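You operate a simulated robot arm through the tools that you are given. There is no shell and no other tool. Be economical: measure what you need, move in short steps, check, and stop when the job is done.

The job below is to be done with a simulated robot arm. You get a single attempt, and the scene is never put back.

Task
Zero the gauge, measure the red wheel with the orange probe and shelve it by the reading.
Fine: zero on the slide's bare pad with the COAT plunger; GOOD shelf from 60 to 110, else REWORK; probe back in its cup.

The check looks at the end state, three seconds after you hand in, the way a careful person would. Anything else that was tipped, shoved, dropped, spilled or broken makes it a failure.

Robot
A 7-joint arm with a two-finger parallel gripper on a trunk, on a base that drives. Base frame: it is fixed to the floor where the robot stands at the start and does not move with it; the origin is under the middle of the robot, x ahead of it, y to its left, z up; the surface under the hand at the start is at about z = 800. Lengths are in mm, angles in rad, forces in N, time in s.
With the tool pointing down near the work surface it reaches from about 220 to 740 mm from the robot's upright axis, wherever it stands. Its first joint turns from -2.897 to 2.897 rad. Places, roughly: coat plunger [500, 0, 1000]; good shelf [500, -2100, 1000]; inside of the probe cup [500, -700, 800]; metal switch [300, -200, 800]; rework shelf [500, -2100, 600]; zero button [300, -200, 800]. Payload 1.57 kg.
The TCP is the grasp point between the finger pads, 30 mm short of the fingertips. In the tool frame z runs along the fingers and y along their closing line. Largest opening 110 mm; finger width 24, thickness 12; the body of the gripper, 48 by 112 mm, starts 78 mm behind the TCP.
Orientation is that of the tool frame in the base frame, as [roll, pitch, yaw] about the fixed x, y, z axes, in that order (R = Rz(yaw) Ry(pitch) Rx(roll)). With the fingers straight down and closing along the base's y, the tool's x points along the base's -x, its y along +y and its z along -z.

Tools
- The arm moves only by the tool arm_command. Its argument "steps" is a list of rows, each a list of 3 entries, a list of its own where there are three numbers: the turn, a rotation vector about the base's x, y, z in rad, then the shift along the base's x, y, z in mm, then the finger opening in mm, from 0 to 110. In form: [[[rx, ry, rz], [tx, ty, tz], hand], ...]. A call has 1 to 10 rows; each row shifts and turns the commanded pose from where the row before left it. A row lasts 0.2 s, in which the tool goes at most 50 mm and 0.15 rad; a call with a longer step from one row to the next is refused whole, and so is a gripper value outside its range. Where a pose cannot be reached the arm comes as near as it can. A force on the tool above 40 N (or 10 N above the force at the start of the call, whichever is more), or a blocked arm, ends the call early, and 0.2 s more pass. The fingers move at their own pace (about 45 mm/s each) and stop on an object; they squeeze with about 40 N. The grip force told is the motor's: it shows also when the fingers shut on nothing. Time passes only in rows, and 0.2 s behind the last, so rows that do not move let the fingers close. The reply holds the time, the measured pose of the TCP, the force on the tool along the base axes, the opening and the grip force, in the units named above and with some noise, with the torque about the TCP (base axes, N m) and any sound that the robot's microphone picked up, and new pictures: "show" is both (left out), scene, wrist or none.
- Cameras (640 x 400 px; columns grow to the right, rows downward): "scene" is now at [1.2, 93.9, 1544.5]; the picture's right is [-0.71, -0.70, 0.00], its down [-0.46, 0.46, -0.76] and it looks along [0.54, -0.54, -0.65] (base axes); focal length 278 px, centre (320, 200). "wrist" rides on the gripper at [70, 16, -141] in the tool frame; the picture's right is [-0.23, 0.97, 0.00], its down [-0.85, -0.20, -0.48] and it looks along [-0.47, -0.11, 0.88] (tool axes); focal length 222 px, centre (320, 200). There is no depth. A picture from a camera that has moved, and an enlarged one, comes with that camera's place and axes in the base frame and with its lens.
- move_column(by): slides the trunk up (or, below 0, down) by that many mm; the arm and the scene camera ride with it, the base frame stays. It gives what a move gives, with no picture.
- roll_base(legs): drives the robot by 1 to 6 legs, each [ahead, turn to the left] in mm and rad, along the robot's own axes; the way and the turn of a leg run together, so that a leg with both is an arc; at most 1500 mm and 3.142 rad a leg. The arm and the cameras ride along, it lands a little off, and it stops where it bumps. It gives what a move gives, and a new picture of the scene camera.
- pan_tilt(pan, tilt): turns the head with the scene camera to pan (to the left, within 2.705 rad either way) and tilt (down, from -0.506 to 1.204), counted from straight ahead of the robot. It gives what a move gives, and a new picture of the scene camera.
- enlarge(camera, box): a new picture of the part [left, top, right, bottom] of that camera's present view, enlarged. No time passes.
- finish_job(): hands the job in; it is judged then, once.

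Work in short steps. Places have to be worked out from the pictures, the camera data and where the tool is seen: move nearer, look again, correct. Check each grasp and each placing, and mend what went wrong. You have 120 turns and 260 pictures in all, those below and enlarged ones among them. Open the gripper and draw the arm clear of the work before you hand the job in, unless the task says otherwise; then end with one line.

The tools are called after "Emit:" by a JSON object that holds its "fn" and its "kwargs". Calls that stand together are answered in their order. arm_command: Moves the arm, as the interface text tells. Its arguments: {"type":"object","properties":{"steps":{"type":"array","items":{"type":"array"}},"show":{"type":"string","enum":["both","scene","wrist","none"]}},"required":["steps"]} The other tools are called the same way: move_column (by) slides the trunk up or down; roll_base (legs) drives the base; pan_tilt (pan, tilt) turns the head that bears the scene camera; enlarge (camera, box) takes an enlarged picture of a part of a camera's view; finish_job () hands the job in.

At the start:

```text
time: 0.0
tool_pos: [266.7, -289.2, 1244.7]
ee_rot: [3.141, 0.001, -3.141]
ft_force: [0.0, 0.3, 0.2]
torque: [0.03, 0.01, 0.02]
gripper_width: 110.2
finger_force: 0.1
trunk travel left (down, up): [-475.0, 115.0]
robot x, y, heading: [1.7, 1.4, 0.005]
head pan, tilt: [-0.789, 0.705]
```

scene: 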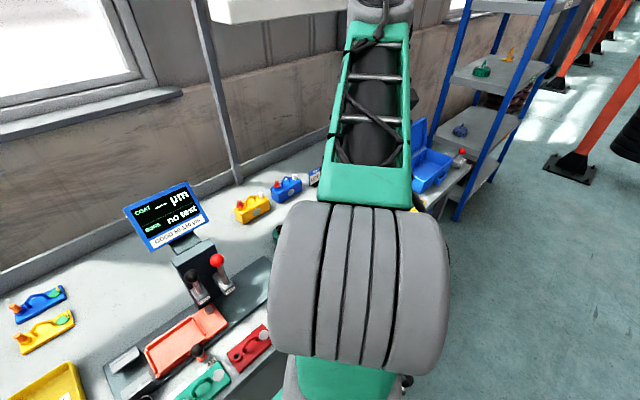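
wrist: 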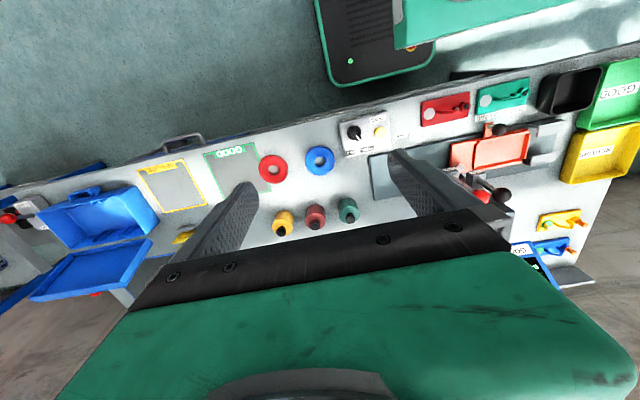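

I'll first look closely at both views to identify the items.

Emit:
{"fn": "enlarge", "kwargs": {"camera": "wrist", "box": [320, 60, 640, 260]}}

Emit:
{"fn": "enlarge", "kwargs": {"camera": "wrist", "box": [120, 100, 440, 260]}}

Emit:
{"fn": "enlarge", "kwargs": {"camera": "scene", "box": [80, 160, 320, 400]}}

Emit:
{"fn": "enlarge", "kwargs": {"camera": "scene", "box": [380, 0, 640, 220]}}

```text
2.00 times, centred on (480, 160) of wrist
camera zoom: at [196.3, -274.4, 1386.1], right [0.23, 0.97, 0.0], down [0.85, -0.2, 0.48], along [0.47, -0.11, -0.88], focal length 444 px, centre (0, 280)
```

zoom: 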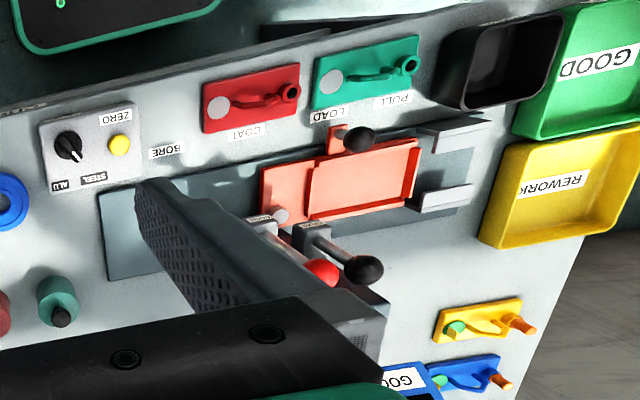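

```text
2.00 times, centred on (280, 180) of wrist
camera zoom: at [196.3, -274.4, 1386.1], right [0.23, 0.97, 0.0], down [0.85, -0.2, 0.48], along [0.47, -0.11, -0.88], focal length 444 px, centre (400, 240)
```

zoom: 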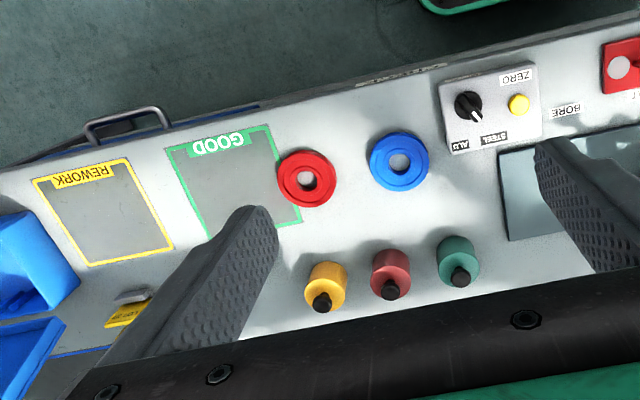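

```text
1.67 times, centred on (200, 280) of scene
camera zoom: at [1.2, 93.9, 1544.5], right [-0.71, -0.7, 0.0], down [-0.46, 0.46, -0.76], along [0.54, -0.54, -0.65], focal length 463 px, centre (520, 67)
```

zoom: 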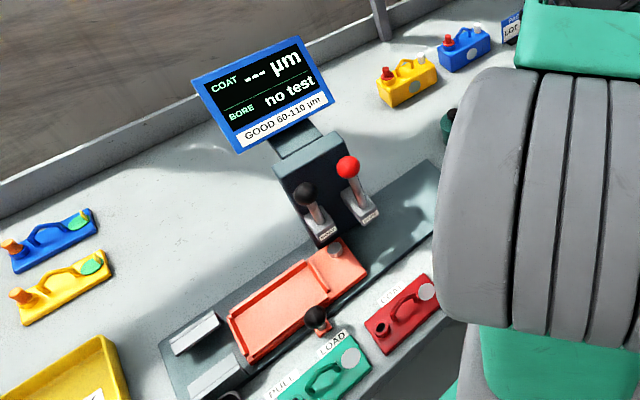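

```text
1.82 times, centred on (510, 110) of scene
camera zoom: at [1.2, 93.9, 1544.5], right [-0.71, -0.7, 0.0], down [-0.46, 0.46, -0.76], along [0.54, -0.54, -0.65], focal length 505 px, centre (-26, 364)
```

zoom: 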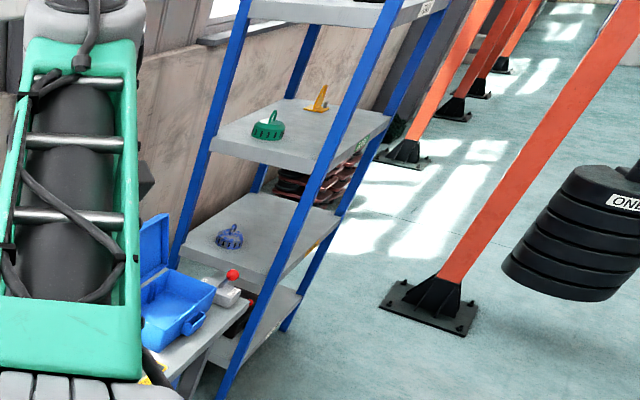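

I see a bench with gauge, slide, zero panel and rings; the cup and shelf are still unseen. I'll move the head to look along the bench and the rack.

Emit:
{"fn": "pan_tilt", "kwargs": {"pan": -1.3, "tilt": 0.5}}

Emit:
{"fn": "enlarge", "kwargs": {"camera": "wrist", "box": [0, 120, 260, 320]}}

```text
time: 0.9
tool_pos: [265.8, -288.2, 1245.0]
ee_rot: [3.141, 0.001, 3.141]
ft_force: [0.5, -0.2, -0.5]
torque: [0.0, -0.01, -0.01]
gripper_width: 109.8
finger_force: 0.0
trunk travel left (down, up): [-475.0, 115.0]
robot x, y, heading: [4.0, 1.1, -0.003]
head pan, tilt: [-1.3, 0.499]
camera scene: at [-34.1, 66.4, 1562.7], right [-0.96, -0.27, 0.0], down [-0.13, 0.46, -0.88], along [0.24, -0.85, -0.48], focal length 278 px, centre (320, 200)
```

scene: 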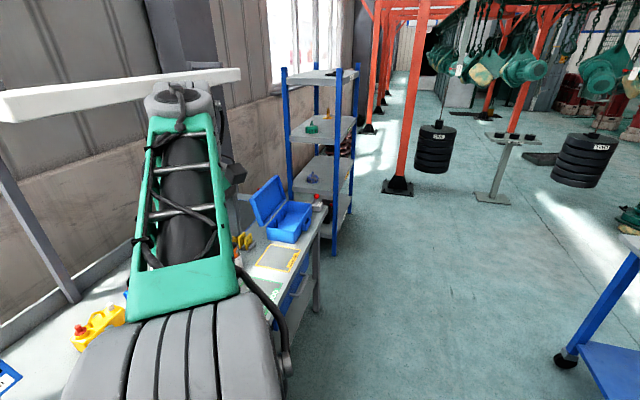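

```text
2.00 times, centred on (130, 220) of wrist
camera zoom: at [196.3, -274.4, 1386.1], right [0.23, 0.97, 0.0], down [0.85, -0.2, 0.48], along [0.47, -0.11, -0.88], focal length 444 px, centre (700, 160)
```

zoom: 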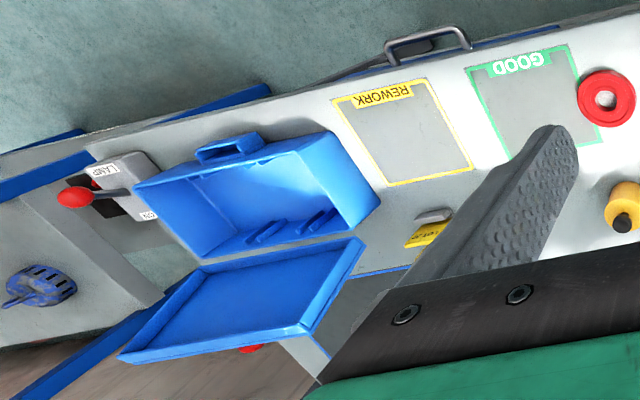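

The arm hides the cup region. I'll move the hand to -y to look there with the wrist camera, and look left with the head.

Emit:
{"fn": "arm_command", "kwargs": {"steps": [[[0, 0, 0], [0, -50, 0], 110], [[0, 0, 0], [0, -50, 0], 110], [[0, 0, 0], [0, -50, 0], 110], [[0, 0, 0], [0, -50, 0], 110], [[0, 0, 0], [-20, -50, 0], 110]], "show": "wrist"}}

Emit:
{"fn": "pan_tilt", "kwargs": {"pan": -0.3, "tilt": 0.75}}

```text
refused: row 5 steps farther than a row can; nothing moved
```

```text
time: 2.2
tool_pos: [266.5, -289.3, 1244.9]
ee_rot: [-3.141, 0.002, -3.141]
ft_force: [-0.3, -0.1, -0.1]
torque: [0.02, 0.01, 0.01]
gripper_width: 110.1
finger_force: 0.1
trunk travel left (down, up): [-475.0, 115.0]
robot x, y, heading: [-1.2, 0.8, -0.0]
head pan, tilt: [-0.3, 0.75]
camera scene: at [20.6, 129.5, 1540.8], right [-0.3, -0.96, 0.0], down [-0.65, 0.2, -0.73], along [0.7, -0.22, -0.68], focal length 278 px, centre (320, 200)
```

scene: 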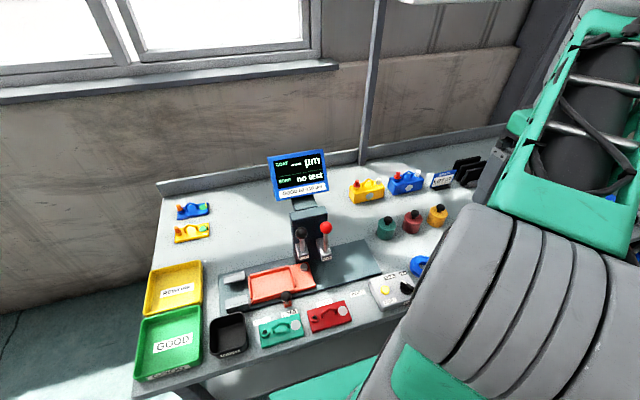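

Emit:
{"fn": "enlarge", "kwargs": {"camera": "scene", "box": [320, 120, 510, 320]}}

Emit:
{"fn": "enlarge", "kwargs": {"camera": "scene", "box": [130, 140, 350, 380]}}

Emit:
{"fn": "arm_command", "kwargs": {"steps": [[[0, 0, 0], [0, -50, 0], 110], [[0, 0, 0], [0, -50, 0], 110], [[0, 0, 0], [0, -50, 0], 110], [[0, 0, 0], [0, -50, 0], 110], [[0, 0, 0], [0, -50, 0], 110]], "show": "wrist"}}

```text
2.00 times, centred on (415, 220) of scene
camera zoom: at [20.6, 129.5, 1540.8], right [-0.3, -0.96, 0.0], down [-0.65, 0.2, -0.73], along [0.7, -0.22, -0.68], focal length 555 px, centre (130, 160)
```

zoom: 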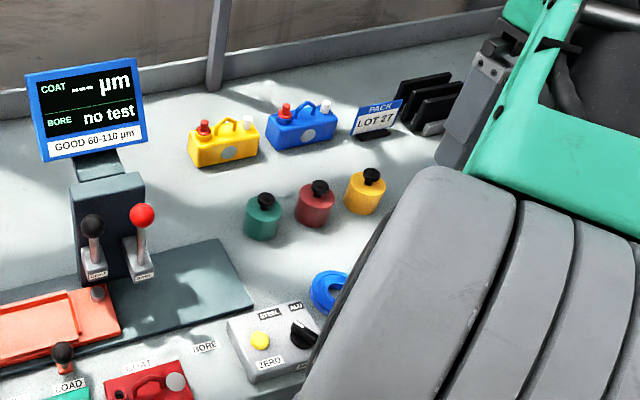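

```text
1.67 times, centred on (240, 260) of scene
camera zoom: at [20.6, 129.5, 1540.8], right [-0.3, -0.96, 0.0], down [-0.65, 0.2, -0.73], along [0.7, -0.22, -0.68], focal length 463 px, centre (453, 100)
```

zoom: 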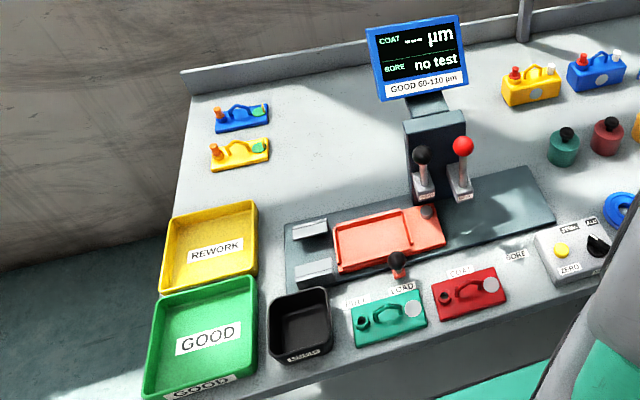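

```text
time: 3.4
tool_pos: [259.1, -518.4, 1229.8]
ee_rot: [-3.138, 0.002, 3.141]
ft_force: [0.2, -0.6, 0.3]
torque: [0.02, -0.04, 0.0]
gripper_width: 109.9
finger_force: 0.0
out of reach, approached as far as the arm can: row 5
trunk travel left (down, up): [-475.0, 115.0]
robot x, y, heading: [2.0, -1.8, 0.002]
head pan, tilt: [-0.3, 0.75]
camera wrist: at [188.7, -503.3, 1370.6], right [0.23, 0.97, 0.0], down [0.85, -0.2, 0.48], along [0.47, -0.11, -0.88], focal length 222 px, centre (320, 200)
```

wrist: 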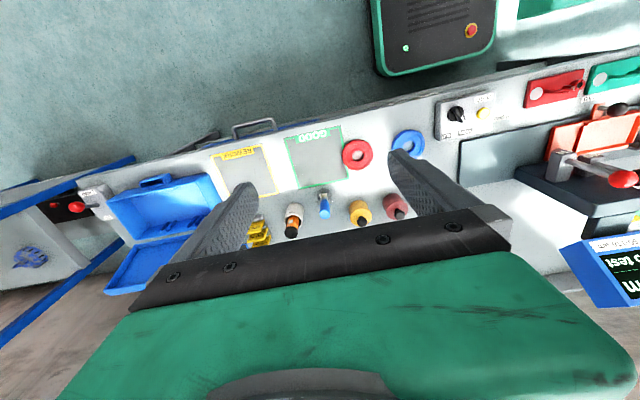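

Emit:
{"fn": "enlarge", "kwargs": {"camera": "wrist", "box": [200, 120, 440, 260]}}

Emit:
{"fn": "pan_tilt", "kwargs": {"pan": -0.75, "tilt": 0.75}}

```text
2.67 times, centred on (320, 190) of wrist
camera zoom: at [188.7, -503.3, 1370.6], right [0.23, 0.97, 0.0], down [0.85, -0.2, 0.48], along [0.47, -0.11, -0.88], focal length 592 px, centre (320, 227)
```

zoom: 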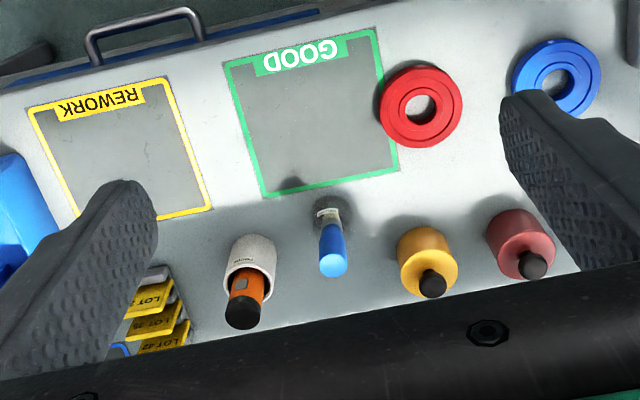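

```text
time: 4.3
tool_pos: [260.4, -517.6, 1228.0]
ee_rot: [-3.141, 0.0, -3.14]
ft_force: [0.4, -0.3, -1.1]
torque: [-0.01, -0.01, -0.01]
gripper_width: 110.0
finger_force: 0.0
trunk travel left (down, up): [-475.0, 115.0]
robot x, y, heading: [2.3, 2.0, 0.001]
head pan, tilt: [-0.75, 0.75]
camera scene: at [2.1, 97.4, 1540.8], right [-0.68, -0.73, 0.0], down [-0.5, 0.46, -0.73], along [0.54, -0.5, -0.68], focal length 278 px, centre (320, 200)
```

scene: 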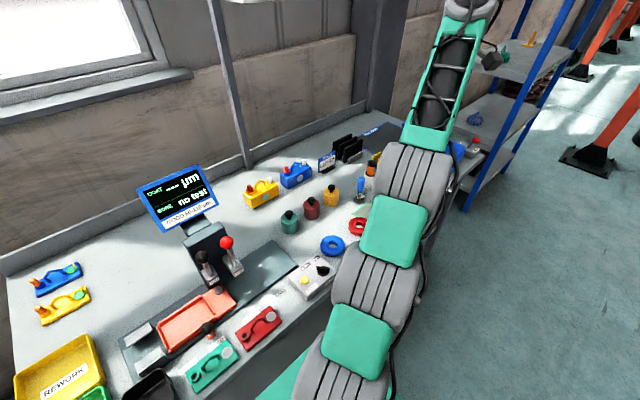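

Emit:
{"fn": "enlarge", "kwargs": {"camera": "scene", "box": [120, 150, 340, 350]}}

Emit:
{"fn": "enlarge", "kwargs": {"camera": "wrist", "box": [330, 60, 640, 260]}}

Emit:
{"fn": "enlarge", "kwargs": {"camera": "scene", "box": [270, 120, 400, 300]}}

```text
2.00 times, centred on (230, 250) of scene
camera zoom: at [2.1, 97.4, 1540.8], right [-0.68, -0.73, 0.0], down [-0.5, 0.46, -0.73], along [0.54, -0.5, -0.68], focal length 555 px, centre (500, 100)
```

zoom: 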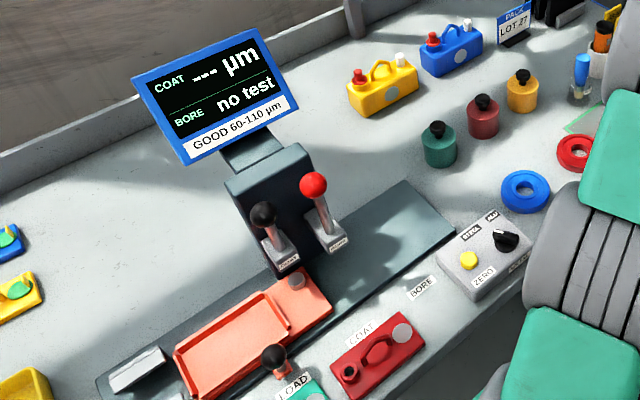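

```text
2.00 times, centred on (485, 160) of wrist
camera zoom: at [189.5, -502.7, 1370.4], right [0.23, 0.97, 0.0], down [0.85, -0.2, 0.48], along [0.47, -0.11, -0.88], focal length 444 px, centre (-10, 280)
```

zoom: 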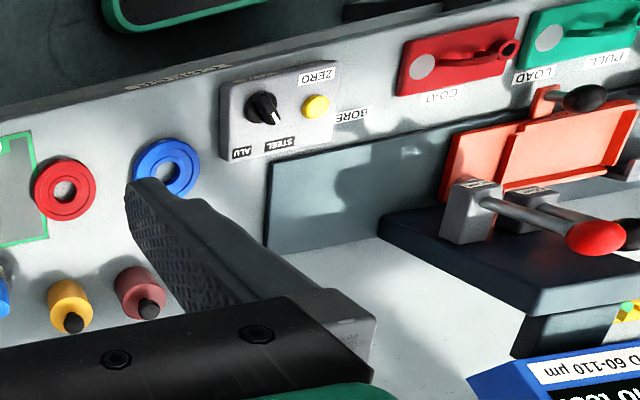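

```text
2.22 times, centred on (335, 210) of scene
camera zoom: at [2.1, 97.4, 1540.8], right [-0.68, -0.73, 0.0], down [-0.5, 0.46, -0.73], along [0.54, -0.5, -0.68], focal length 617 px, centre (287, 178)
```

zoom: 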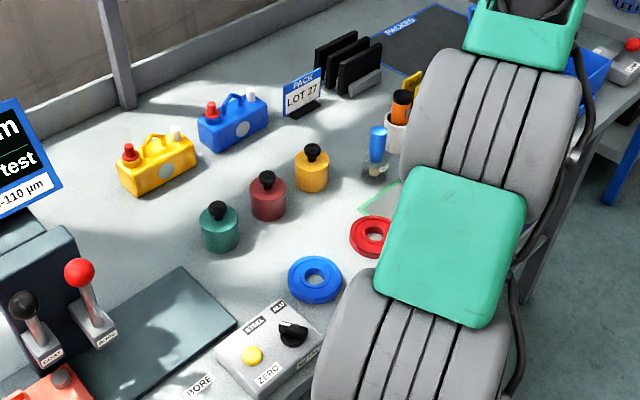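

Let me inspect the rack from here.

Emit:
{"fn": "pan_tilt", "kwargs": {"pan": -1.3, "tilt": 0.45}}

Emit:
{"fn": "enlarge", "kwargs": {"camera": "scene", "box": [220, 60, 400, 260]}}

Emit:
{"fn": "enlarge", "kwargs": {"camera": "scene", "box": [270, 60, 370, 170]}}

```text
time: 5.3
tool_pos: [259.5, -517.2, 1228.4]
ee_rot: [-3.14, 0.001, 3.141]
ft_force: [0.2, 0.4, -0.5]
torque: [-0.04, 0.01, 0.0]
gripper_width: 110.1
finger_force: 0.0
trunk travel left (down, up): [-475.0, 115.0]
robot x, y, heading: [2.7, 3.1, 0.001]
head pan, tilt: [-1.3, 0.45]
camera scene: at [-33.9, 65.4, 1567.2], right [-0.96, -0.27, 0.0], down [-0.12, 0.42, -0.9], along [0.24, -0.87, -0.44], focal length 278 px, centre (320, 200)
```

scene: 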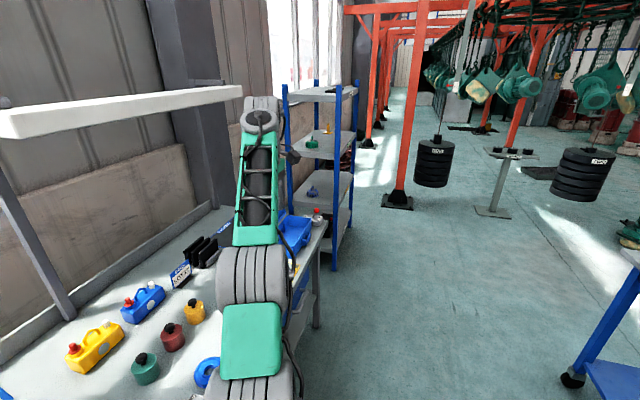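

```text
2.00 times, centred on (310, 160) of scene
camera zoom: at [-33.9, 65.4, 1567.2], right [-0.96, -0.27, 0.0], down [-0.12, 0.42, -0.9], along [0.24, -0.87, -0.44], focal length 555 px, centre (340, 280)
```

zoom: 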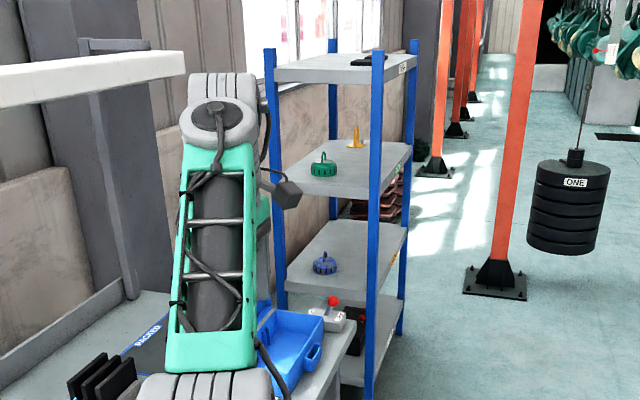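

```text
3.64 times, centred on (320, 115) of scene
camera zoom: at [-33.9, 65.4, 1567.2], right [-0.96, -0.27, 0.0], down [-0.12, 0.42, -0.9], along [0.24, -0.87, -0.44], focal length 1009 px, centre (320, 509)
```

zoom: 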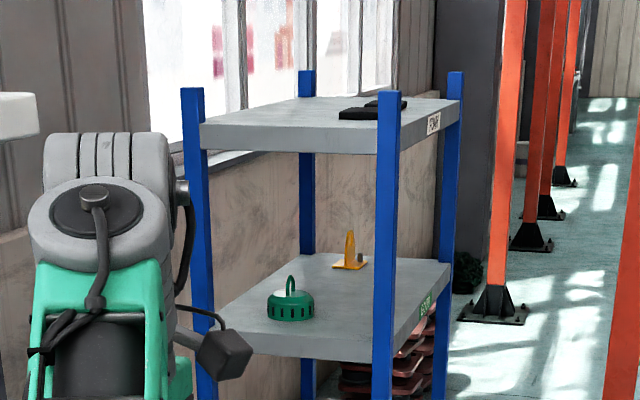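

A green label (GOOD) is on the rack's z≈1000 shelf, yellow on the one below. Before settling on the red ring as the "wheel", I look at the rest of the surroundings.

Emit:
{"fn": "pan_tilt", "kwargs": {"pan": -2.2, "tilt": 0.6}}

Emit:
{"fn": "pan_tilt", "kwargs": {"pan": 0.9, "tilt": 0.6}}

Emit:
{"fn": "pan_tilt", "kwargs": {"pan": 2.4, "tilt": 0.6}}

```text
time: 6.5
tool_pos: [258.9, -517.8, 1229.3]
ee_rot: [-3.141, 0.001, -3.141]
ft_force: [-0.5, 0.1, 0.7]
torque: [-0.03, -0.03, 0.0]
gripper_width: 109.9
finger_force: 0.1
trunk travel left (down, up): [-475.0, 115.0]
robot x, y, heading: [-0.4, -3.8, 0.002]
head pan, tilt: [-2.201, 0.6]
camera scene: at [-110.5, 82.5, 1553.7], right [-0.81, 0.59, 0.0], down [0.33, 0.46, -0.83], along [-0.49, -0.67, -0.56], focal length 278 px, centre (320, 200)
```

scene: 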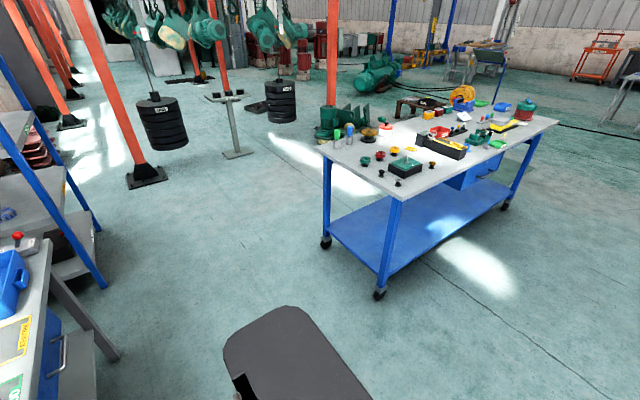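

```text
time: 9.2
tool_pos: [259.4, -518.1, 1229.7]
ee_rot: [3.14, 0.0, 3.141]
ft_force: [-0.4, 0.6, -0.3]
torque: [0.03, 0.01, -0.01]
gripper_width: 109.7
finger_force: 0.0
trunk travel left (down, up): [-475.0, 115.0]
robot x, y, heading: [-2.2, -0.2, 0.003]
head pan, tilt: [0.901, 0.6]
camera scene: at [-3.6, 223.2, 1553.7], right [0.78, -0.62, 0.0], down [-0.35, -0.44, -0.83], along [0.51, 0.65, -0.56], focal length 278 px, centre (320, 200)
```

scene: 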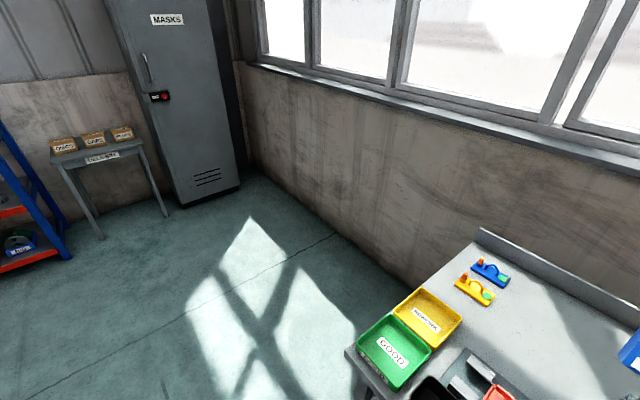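

```text
time: 10.8
tool_pos: [259.1, -517.9, 1228.5]
ee_rot: [-3.141, 0.0, -3.141]
ft_force: [-0.9, -0.3, -0.6]
torque: [0.03, 0.01, 0.03]
gripper_width: 109.9
finger_force: 0.1
trunk travel left (down, up): [-475.0, 115.0]
robot x, y, heading: [-0.4, 1.4, -0.004]
head pan, tilt: [2.4, 0.6]
camera scene: at [-123.6, 213.7, 1553.6], right [0.68, 0.74, 0.0], down [0.42, -0.38, -0.83], along [-0.61, 0.56, -0.56], focal length 278 px, centre (320, 200)
```

scene: 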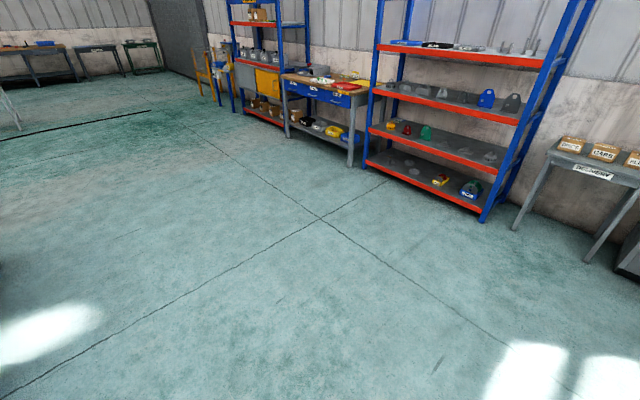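

The red ring-shaped wheel on the bench by the GOOD outline is the candidate. I'll lower the hand for a close look at it and the switch panel.

Emit:
{"fn": "arm_command", "kwargs": {"steps": [[[0, 0, 0], [0, 40, -30], 110], [[0, 0, 0], [0, 30, -40], 110], [[0, 0, 0], [0, 20, -45], 110], [[0, 0, 0], [0, 0, -50], 110], [[0, 0, 0], [0, 0, -50], 110]], "show": "wrist"}}

Emit:
{"fn": "enlarge", "kwargs": {"camera": "wrist", "box": [200, 100, 480, 260]}}

```text
time: 11.9
tool_pos: [260.2, -427.4, 1014.5]
ee_rot: [-3.141, -0.001, 3.141]
ft_force: [0.0, -0.3, 0.3]
torque: [0.0, -0.02, -0.03]
gripper_width: 110.1
finger_force: 0.0
trunk travel left (down, up): [-475.0, 115.0]
robot x, y, heading: [1.3, -0.5, 0.003]
head pan, tilt: [2.4, 0.6]
camera wrist: at [190.2, -413.4, 1154.7], right [0.23, 0.97, 0.0], down [0.85, -0.2, 0.48], along [0.47, -0.11, -0.88], focal length 222 px, centre (320, 200)
```

wrist: 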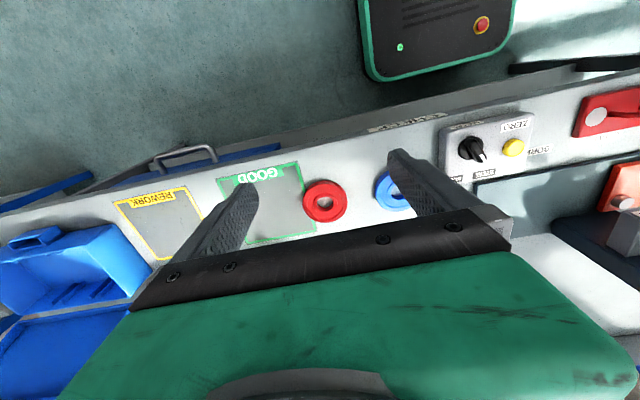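

```text
2.29 times, centred on (340, 180) of wrist
camera zoom: at [190.2, -413.4, 1154.7], right [0.23, 0.97, 0.0], down [0.85, -0.2, 0.48], along [0.47, -0.11, -0.88], focal length 508 px, centre (274, 246)
```

zoom: 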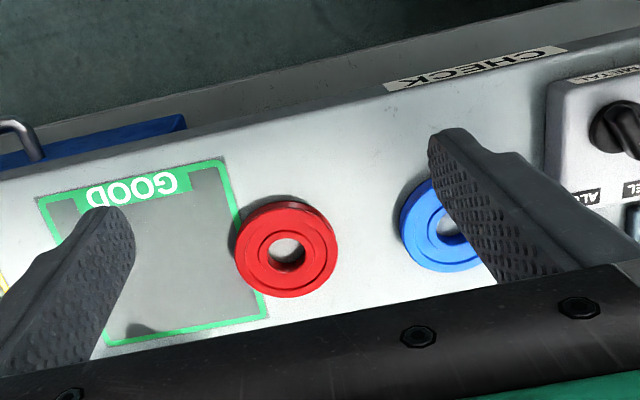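

Emit:
{"fn": "enlarge", "kwargs": {"camera": "wrist", "box": [290, 170, 370, 230]}}

Emit:
{"fn": "enlarge", "kwargs": {"camera": "wrist", "box": [430, 95, 560, 195]}}

Emit:
{"fn": "pan_tilt", "kwargs": {"pan": -0.9, "tilt": 0.8}}

```text
6.67 times, centred on (330, 200) of wrist
camera zoom: at [190.2, -413.4, 1154.7], right [0.23, 0.97, 0.0], down [0.85, -0.2, 0.48], along [0.47, -0.11, -0.88], focal length 1481 px, centre (253, 200)
```

zoom: 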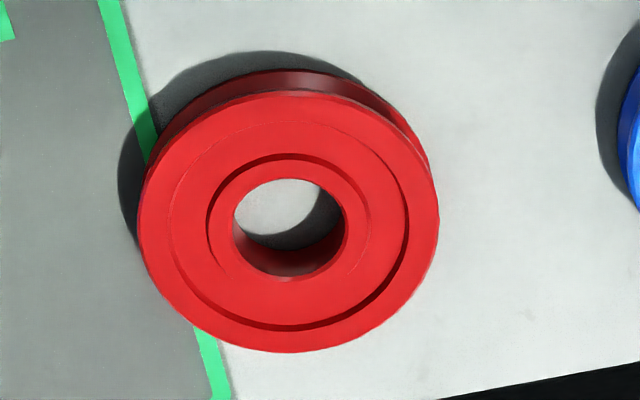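

```text
4.00 times, centred on (495, 145) of wrist
camera zoom: at [190.2, -413.4, 1154.7], right [0.23, 0.97, 0.0], down [0.85, -0.2, 0.48], along [0.47, -0.11, -0.88], focal length 888 px, centre (-380, 420)
```

zoom: 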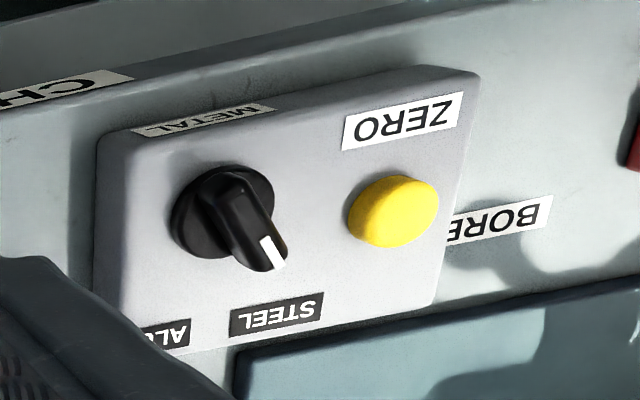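

```text
time: 14.8
tool_pos: [260.1, -427.6, 1014.2]
ee_rot: [3.141, 0.001, 3.141]
ft_force: [0.2, 0.3, -1.1]
torque: [0.0, 0.02, -0.02]
gripper_width: 109.8
finger_force: 0.1
trunk travel left (down, up): [-475.0, 115.0]
robot x, y, heading: [-1.5, -1.9, 0.002]
head pan, tilt: [-0.901, 0.799]
camera scene: at [-8.4, 90.8, 1536.8], right [-0.78, -0.62, 0.0], down [-0.45, 0.56, -0.7], along [0.43, -0.55, -0.72], focal length 278 px, centre (320, 200)
```

scene: 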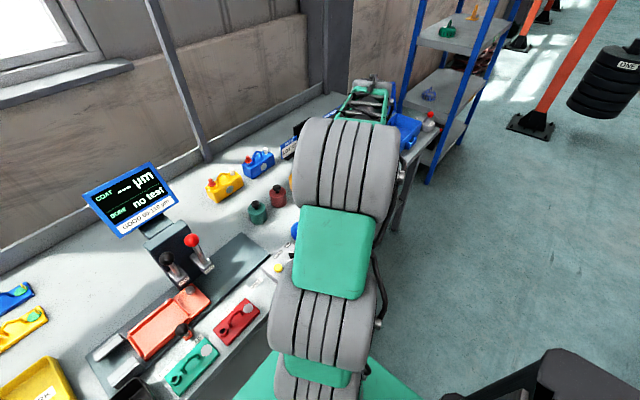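

The switch points to STEEL; the wheel is a grooved pulley with no visible label. I'll weigh it to tell steel from aluminium: move above it at about (375,-447).

Emit:
{"fn": "arm_command", "kwargs": {"steps": [[[0, 0, 0], [40, -10, -20], 110], [[0, 0, 0], [40, -10, -20], 110], [[0, 0, 0], [35, 0, -30], 110], [[0, 0, 0], [0, 0, -40], 110], [[0, 0, 0], [0, 0, 0], 110]], "show": "both"}}

```text
time: 15.9
tool_pos: [372.6, -447.5, 903.4]
ee_rot: [-3.142, 0.0, -3.141]
ft_force: [0.2, -0.1, -0.9]
torque: [-0.01, 0.0, -0.03]
gripper_width: 109.7
finger_force: 0.0
trunk travel left (down, up): [-475.0, 115.0]
robot x, y, heading: [-1.9, -0.4, -0.001]
head pan, tilt: [-0.901, 0.799]
camera scene: at [-8.4, 90.6, 1536.8], right [-0.78, -0.62, 0.0], down [-0.45, 0.56, -0.7], along [0.43, -0.55, -0.72], focal length 278 px, centre (320, 200)
camera wrist: at [302.9, -432.5, 1044.0], right [0.23, 0.97, 0.0], down [0.85, -0.2, 0.48], along [0.47, -0.11, -0.88], focal length 222 px, centre (320, 200)
```

scene: 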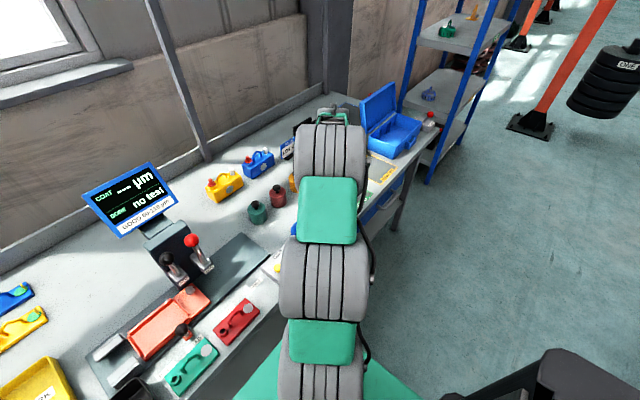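
wrist: 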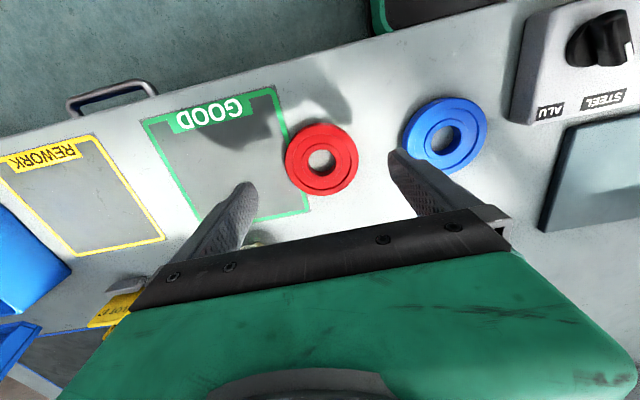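

Wheel centre ≈(376,-448), Ø≈75. I descend to TCP z≈838, close and lift a little to weigh.

Emit:
{"fn": "arm_command", "kwargs": {"steps": [[[0, 0, 0], [3, -1, -30], 110], [[0, 0, 0], [0, 0, -25], 110], [[0, 0, 0], [0, 0, -10], 110], [[0, 0, 0], [0, 0, 0], 110]], "show": "wrist"}}

```text
time: 16.9
tool_pos: [376.2, -448.9, 838.1]
ee_rot: [3.141, 0.0, -3.141]
ft_force: [-0.2, -0.6, -0.1]
torque: [-0.01, 0.01, 0.01]
gripper_width: 110.0
finger_force: 0.1
trunk travel left (down, up): [-475.0, 115.0]
robot x, y, heading: [-0.6, -2.4, -0.001]
head pan, tilt: [-0.901, 0.799]
camera wrist: at [306.2, -434.3, 979.0], right [0.23, 0.97, 0.0], down [0.85, -0.2, 0.48], along [0.47, -0.11, -0.88], focal length 222 px, centre (320, 200)
```

wrist: 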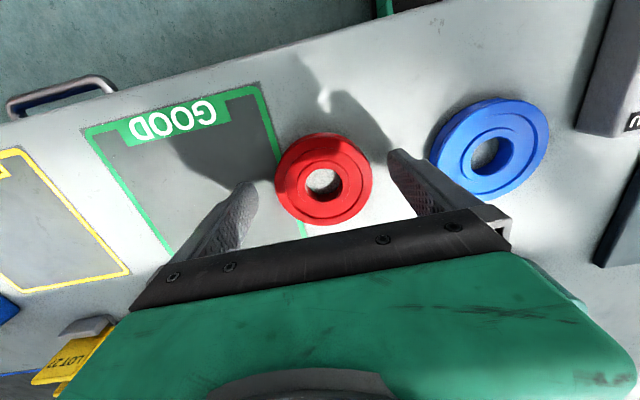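

Aligned. Close and lift 25 mm.

Emit:
{"fn": "arm_command", "kwargs": {"steps": [[[0, 0, 0], [0, 0, 0], 60], [[0, 0, 0], [0, 0, 0], 60], [[0, 0, 0], [0, 0, 0], 60], [[0, 0, 0], [0, 0, 0], 60], [[0, 0, 0], [0, 0, 12], 60], [[0, 0, 0], [0, 0, 12], 60], [[0, 0, 0], [0, 0, 0], 60], [[0, 0, 0], [0, 0, 0], 60]], "show": "wrist"}}

Emit:
{"fn": "arm_command", "kwargs": {"steps": [[[0, 0, 0], [0, 0, 0], 60]], "show": "none"}}

```text
time: 18.8
tool_pos: [376.0, -449.7, 862.6]
ee_rot: [-3.141, -0.001, -3.141]
ft_force: [-1.0, -0.3, -5.3]
torque: [0.0, 0.0, -0.02]
gripper_width: 79.1
finger_force: 40.0
trunk travel left (down, up): [-475.0, 115.0]
robot x, y, heading: [0.4, -1.3, -0.001]
head pan, tilt: [-0.901, 0.799]
camera wrist: at [306.3, -435.5, 1003.3], right [0.23, 0.97, 0.0], down [0.86, -0.2, 0.48], along [0.47, -0.11, -0.88], focal length 222 px, centre (320, 200)
```

wrist: 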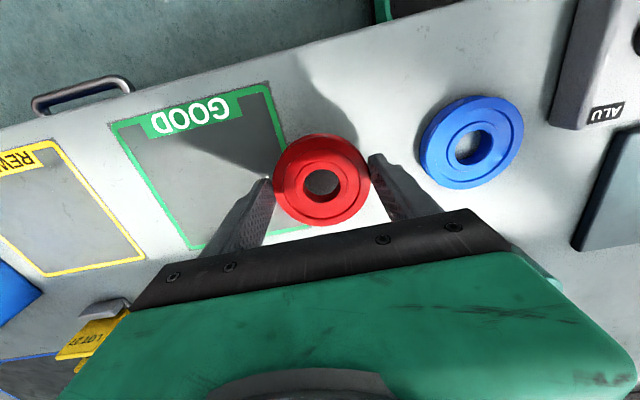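

```text
time: 19.1
tool_pos: [375.7, -449.0, 861.6]
ee_rot: [-3.14, 0.001, -3.142]
ft_force: [0.3, -0.2, -4.7]
torque: [0.0, 0.01, -0.01]
gripper_width: 79.3
finger_force: 40.2
trunk travel left (down, up): [-475.0, 115.0]
robot x, y, heading: [-2.0, -0.9, 0.0]
head pan, tilt: [-0.901, 0.799]
```

Weight ≈4.9 N (0.5 kg) for an Ø79 wheel: steel-like, so STEEL seems right. I set it back down and release.

Emit:
{"fn": "arm_command", "kwargs": {"steps": [[[0, 0, 0], [0, 0, -12], 60], [[0, 0, 0], [0, 0, -11.5], 60], [[0, 0, 0], [0, 0, 0], 60], [[0, 0, 0], [0, 0, 0], 110], [[0, 0, 0], [0, 0, 0], 110], [[0, 0, 0], [0, 0, 40], 110], [[0, 0, 0], [0, 0, 50], 110], [[0, 0, 0], [0, 0, 50], 110]], "show": "wrist"}}

```text
time: 20.9
tool_pos: [378.4, -448.7, 976.7]
ee_rot: [3.139, 0.001, 3.141]
ft_force: [0.3, -0.7, 0.4]
torque: [-0.01, 0.0, 0.0]
gripper_width: 110.1
finger_force: 0.0
trunk travel left (down, up): [-475.0, 115.0]
robot x, y, heading: [-2.9, -3.3, 0.0]
head pan, tilt: [-0.901, 0.799]
camera wrist: at [307.9, -434.7, 1119.0], right [0.23, 0.97, 0.0], down [0.86, -0.2, 0.48], along [0.47, -0.11, -0.88], focal length 222 px, centre (320, 200)
```

wrist: 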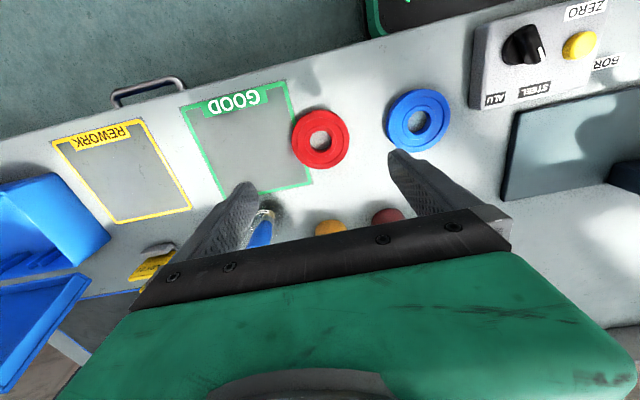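

Wheel is back. Next I look closely at the COAT plunger (est. knob (486,38,981)) and the slide's pad; I raise and swing the hand to about (330,30,1150).

Emit:
{"fn": "arm_command", "kwargs": {"steps": [[[0, 0, 0], [-10, 20, 45], 110], [[0, 0, 0], [-10, 20, 45], 110], [[0, 0, 0], [-10, 20, 45], 110], [[0, 0, 0], [-10, 40, 25], 110], [[0, 0, 0], [0, 49, 0], 80], [[0, 0, 0], [0, 49, 0], 60], [[0, 0, 0], [0, 49, 0], 30], [[0, 0, 0], [0, 49, 0], 0], [[0, 0, 0], [0, 49, 0], 0], [[0, 0, 0], [0, 49, 0], 0]], "show": "none"}}

Emit:
{"fn": "arm_command", "kwargs": {"steps": [[[0, 0, 0], [0, 45, 0], 0], [[0, 0, 0], [0, 35, 0], 0], [[0, 0, 0], [0, 0, 0], 0]], "show": "both"}}

```text
refused: row 1 steps farther than a row can; nothing moved
```

```text
time: 21.8
tool_pos: [376.4, -367.7, 978.2]
ee_rot: [-3.141, 0.001, 3.141]
ft_force: [0.3, 0.0, 0.2]
torque: [0.03, 0.03, -0.03]
gripper_width: 40.0
finger_force: 0.7
trunk travel left (down, up): [-475.0, 115.0]
robot x, y, heading: [0.5, -0.8, 0.0]
head pan, tilt: [-0.901, 0.799]
camera scene: at [-8.4, 90.8, 1536.7], right [-0.78, -0.62, 0.0], down [-0.45, 0.56, -0.7], along [0.43, -0.55, -0.72], focal length 278 px, centre (320, 200)
camera wrist: at [306.3, -354.5, 1119.7], right [0.23, 0.97, 0.0], down [0.86, -0.2, 0.48], along [0.47, -0.11, -0.88], focal length 222 px, centre (320, 200)
```

scene: 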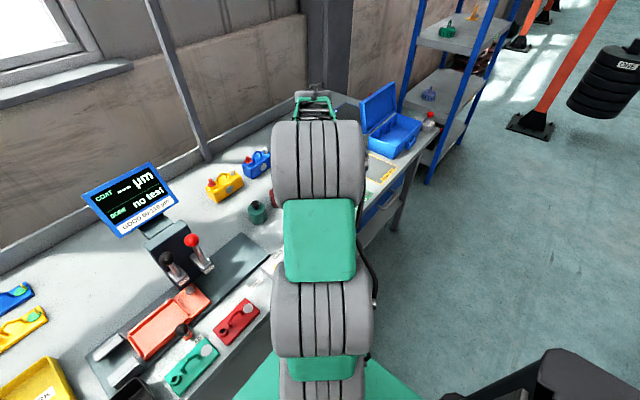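
wrist: 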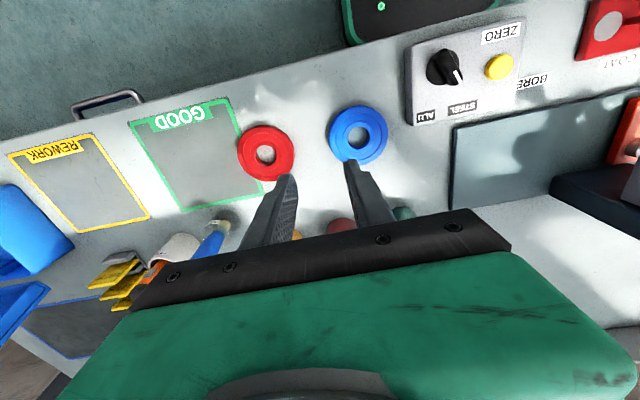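

Only the short move ran (safely). Now raise and continue toward the gauge.

Emit:
{"fn": "arm_command", "kwargs": {"steps": [[[0, 0, 0], [-10, 0, 45], 0], [[0, 0, 0], [-10, 0, 45], 0], [[0, 0, 0], [-10, 10, 45], 0], [[0, 0, 0], [-16, 30, 32], 0], [[0, 0, 0], [0, 49, 0], 0], [[0, 0, 0], [0, 49, 0], 0], [[0, 0, 0], [0, 49, 0], 0], [[0, 0, 0], [0, 49, 0], 0], [[0, 0, 0], [0, 49, 0], 0], [[0, 0, 0], [0, 49, 0], 0]], "show": "none"}}

Emit:
{"fn": "arm_command", "kwargs": {"steps": [[[0, 0, 0], [0, 45, 0], 0], [[0, 0, 0], [0, 10, 0], 0]], "show": "both"}}

Emit:
{"fn": "enlarge", "kwargs": {"camera": "wrist", "box": [220, 60, 540, 260]}}

```text
time: 23.9
tool_pos: [331.3, -33.8, 1142.8]
ee_rot: [3.142, 0.0, -3.142]
ft_force: [0.2, -0.1, 0.2]
torque: [0.04, 0.0, 0.0]
gripper_width: 0.1
finger_force: 21.5
trunk travel left (down, up): [-475.0, 115.0]
robot x, y, heading: [2.0, -2.9, -0.002]
head pan, tilt: [-0.901, 0.799]
```

```text
time: 24.6
tool_pos: [330.3, 20.2, 1144.7]
ee_rot: [3.141, 0.0, 3.142]
ft_force: [0.5, 0.5, 0.3]
torque: [0.03, -0.03, 0.04]
gripper_width: 0.0
finger_force: 20.9
trunk travel left (down, up): [-475.0, 115.0]
robot x, y, heading: [4.4, -4.0, -0.002]
head pan, tilt: [-0.901, 0.799]
camera scene: at [-8.5, 91.2, 1536.7], right [-0.78, -0.62, 0.0], down [-0.45, 0.56, -0.7], along [0.43, -0.55, -0.72], focal length 278 px, centre (320, 200)
camera wrist: at [260.9, 35.0, 1284.7], right [0.23, 0.97, 0.0], down [0.85, -0.2, 0.48], along [0.47, -0.11, -0.88], focal length 222 px, centre (320, 200)
```

scene: 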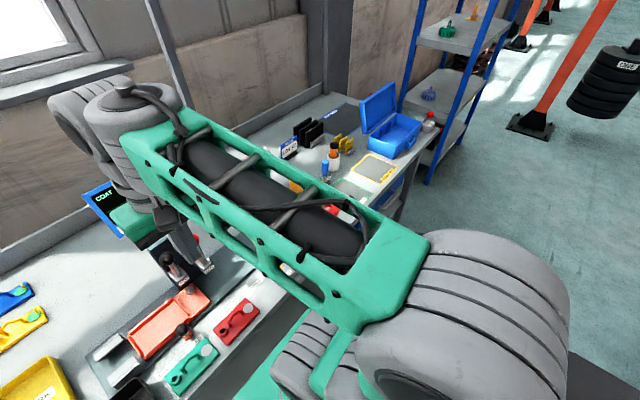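
wrist: 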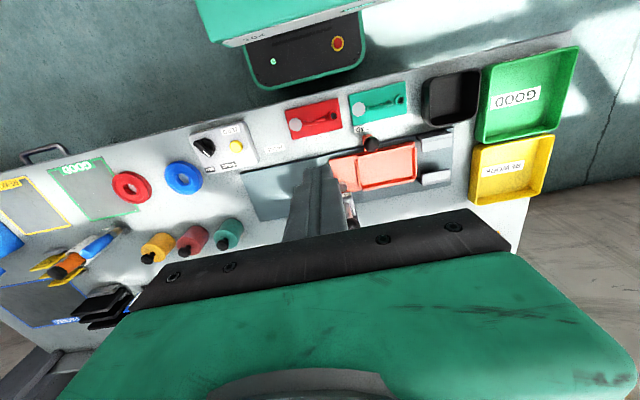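

```text
2.00 times, centred on (380, 160) of wrist
camera zoom: at [260.9, 35.0, 1284.7], right [0.23, 0.97, 0.0], down [0.85, -0.2, 0.48], along [0.47, -0.11, -0.88], focal length 444 px, centre (200, 280)
```

zoom: 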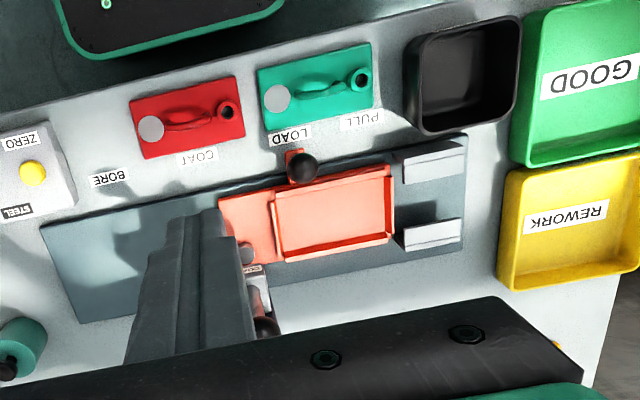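

The fingers block the view; I'll shift sideways and lower for a low side view of the plungers.

Emit:
{"fn": "arm_command", "kwargs": {"steps": [[[0, 0, 0], [0, -49, 0], 0], [[0, 0, 0], [0, -49, 0], 0], [[0, 0, 0], [0, -49, 0], 0], [[0, 0, 0], [0, -20, -40], 0], [[0, 0, 0], [0, 0, -50], 0], [[0, 0, 0], [0, 0, -50], 0], [[0, 0, 0], [0, 0, 0], 0]], "show": "wrist"}}

Emit:
{"fn": "enlarge", "kwargs": {"camera": "wrist", "box": [380, 60, 640, 260]}}

Emit:
{"fn": "pan_tilt", "kwargs": {"pan": -0.4, "tilt": 0.7}}

Emit:
{"fn": "enlarge", "kwargs": {"camera": "scene", "box": [230, 130, 400, 330]}}

```text
time: 26.1
tool_pos: [330.3, -146.5, 1000.5]
ee_rot: [3.141, 0.0, -3.141]
ft_force: [-0.5, 0.8, -0.3]
torque: [0.04, 0.03, -0.02]
gripper_width: 0.0
finger_force: 20.8
trunk travel left (down, up): [-475.0, 115.0]
robot x, y, heading: [-1.8, 1.1, -0.001]
head pan, tilt: [-0.901, 0.799]
camera wrist: at [259.9, -131.6, 1142.1], right [0.23, 0.97, 0.0], down [0.86, -0.2, 0.48], along [0.47, -0.11, -0.88], focal length 222 px, centre (320, 200)
```

wrist: 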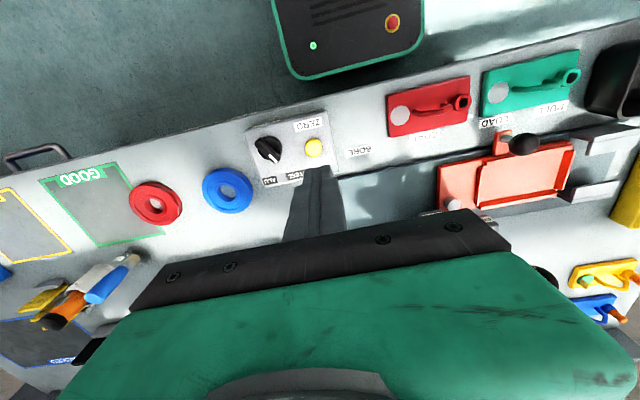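

```text
2.00 times, centred on (510, 160) of wrist
camera zoom: at [259.9, -131.6, 1142.1], right [0.23, 0.97, 0.0], down [0.86, -0.2, 0.48], along [0.47, -0.11, -0.88], focal length 444 px, centre (-60, 280)
```

zoom: 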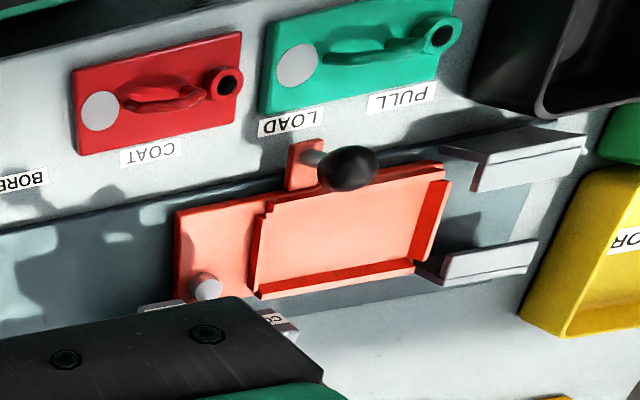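

```text
time: 27.1
tool_pos: [329.4, -146.4, 1001.2]
ee_rot: [-3.141, -0.001, -3.141]
ft_force: [-0.4, -0.4, 0.5]
torque: [-0.02, 0.02, -0.02]
gripper_width: 0.0
finger_force: 20.7
trunk travel left (down, up): [-475.0, 115.0]
robot x, y, heading: [-1.2, -0.8, -0.001]
head pan, tilt: [-0.4, 0.7]
camera scene: at [19.7, 121.0, 1545.0], right [-0.39, -0.92, 0.0], down [-0.59, 0.25, -0.76], along [0.7, -0.3, -0.64], focal length 278 px, centre (320, 200)
```

scene: 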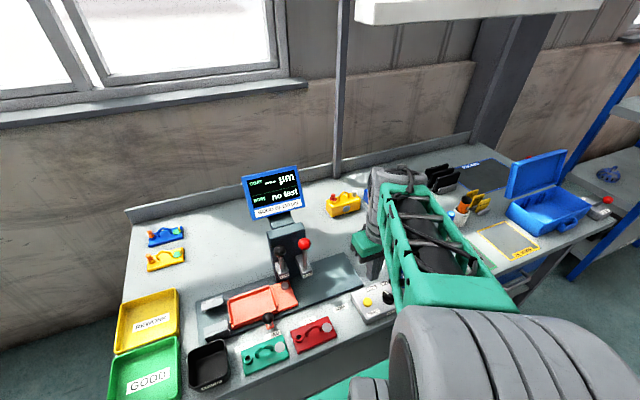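

```text
2.00 times, centred on (315, 230) of scene
camera zoom: at [19.7, 121.0, 1545.0], right [-0.39, -0.92, 0.0], down [-0.59, 0.25, -0.76], along [0.7, -0.3, -0.64], focal length 555 px, centre (330, 140)
```

zoom: 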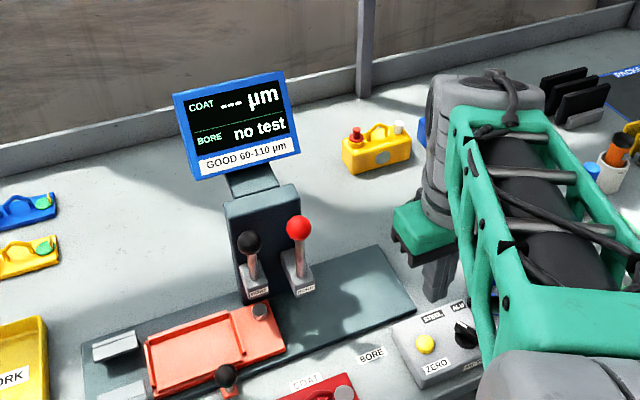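

The bare pad (≈(489,40)) sits right under the COAT plunger (knob ≈(486,38,983)) with the slide at LOAD. I go above the knob with closed fingers.

Emit:
{"fn": "arm_command", "kwargs": {"steps": [[[0, 0, 0], [0, 0, 45], 0], [[0, 0, 0], [0, 10, 45], 0], [[0, 0, 0], [25, 40, 0], 0], [[0, 0, 0], [30, 39, 0], 0], [[0, 0, 0], [30, 39, 0], 0], [[0, 0, 0], [30, 38, 0], 0], [[0, 0, 0], [41, 18, 0], 0], [[0, 0, 0], [0, 0, 0], 0]], "show": "both"}}

Emit:
{"fn": "enlarge", "kwargs": {"camera": "scene", "box": [200, 120, 360, 320]}}

```text
time: 28.9
tool_pos: [485.5, 36.8, 1095.1]
ee_rot: [-3.14, 0.0, -3.141]
ft_force: [0.0, 0.1, 0.0]
torque: [0.01, 0.03, 0.01]
gripper_width: 0.0
finger_force: 21.5
trunk travel left (down, up): [-475.0, 115.0]
robot x, y, heading: [2.4, 1.7, 0.001]
head pan, tilt: [-0.4, 0.7]
camera scene: at [20.1, 121.1, 1545.0], right [-0.39, -0.92, 0.0], down [-0.59, 0.25, -0.76], along [0.7, -0.3, -0.64], focal length 278 px, centre (320, 200)
camera wrist: at [417.3, 51.5, 1236.5], right [0.23, 0.97, 0.0], down [0.86, -0.2, 0.48], along [0.47, -0.11, -0.88], focal length 222 px, centre (320, 200)
```

scene: 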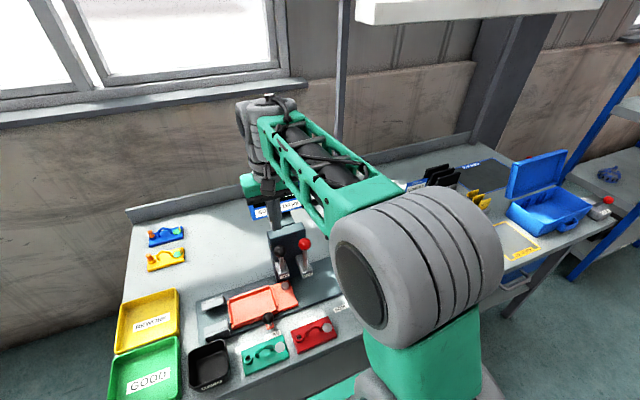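
wrist: 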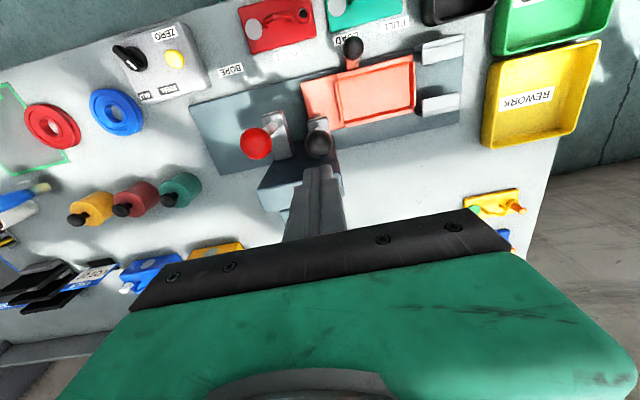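

```text
2.00 times, centred on (280, 220) of scene
camera zoom: at [20.1, 121.1, 1545.0], right [-0.39, -0.92, 0.0], down [-0.59, 0.25, -0.76], along [0.7, -0.3, -0.64], focal length 555 px, centre (400, 160)
```

zoom: 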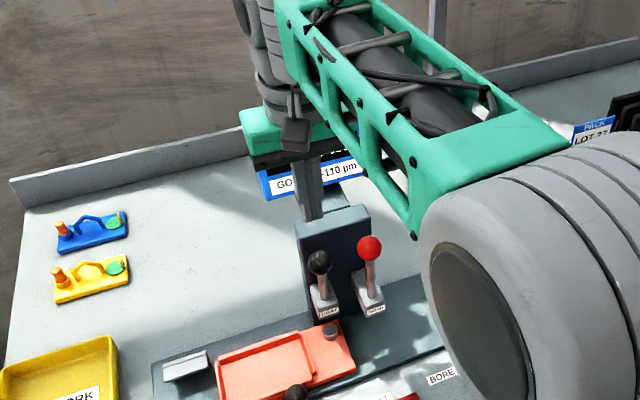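

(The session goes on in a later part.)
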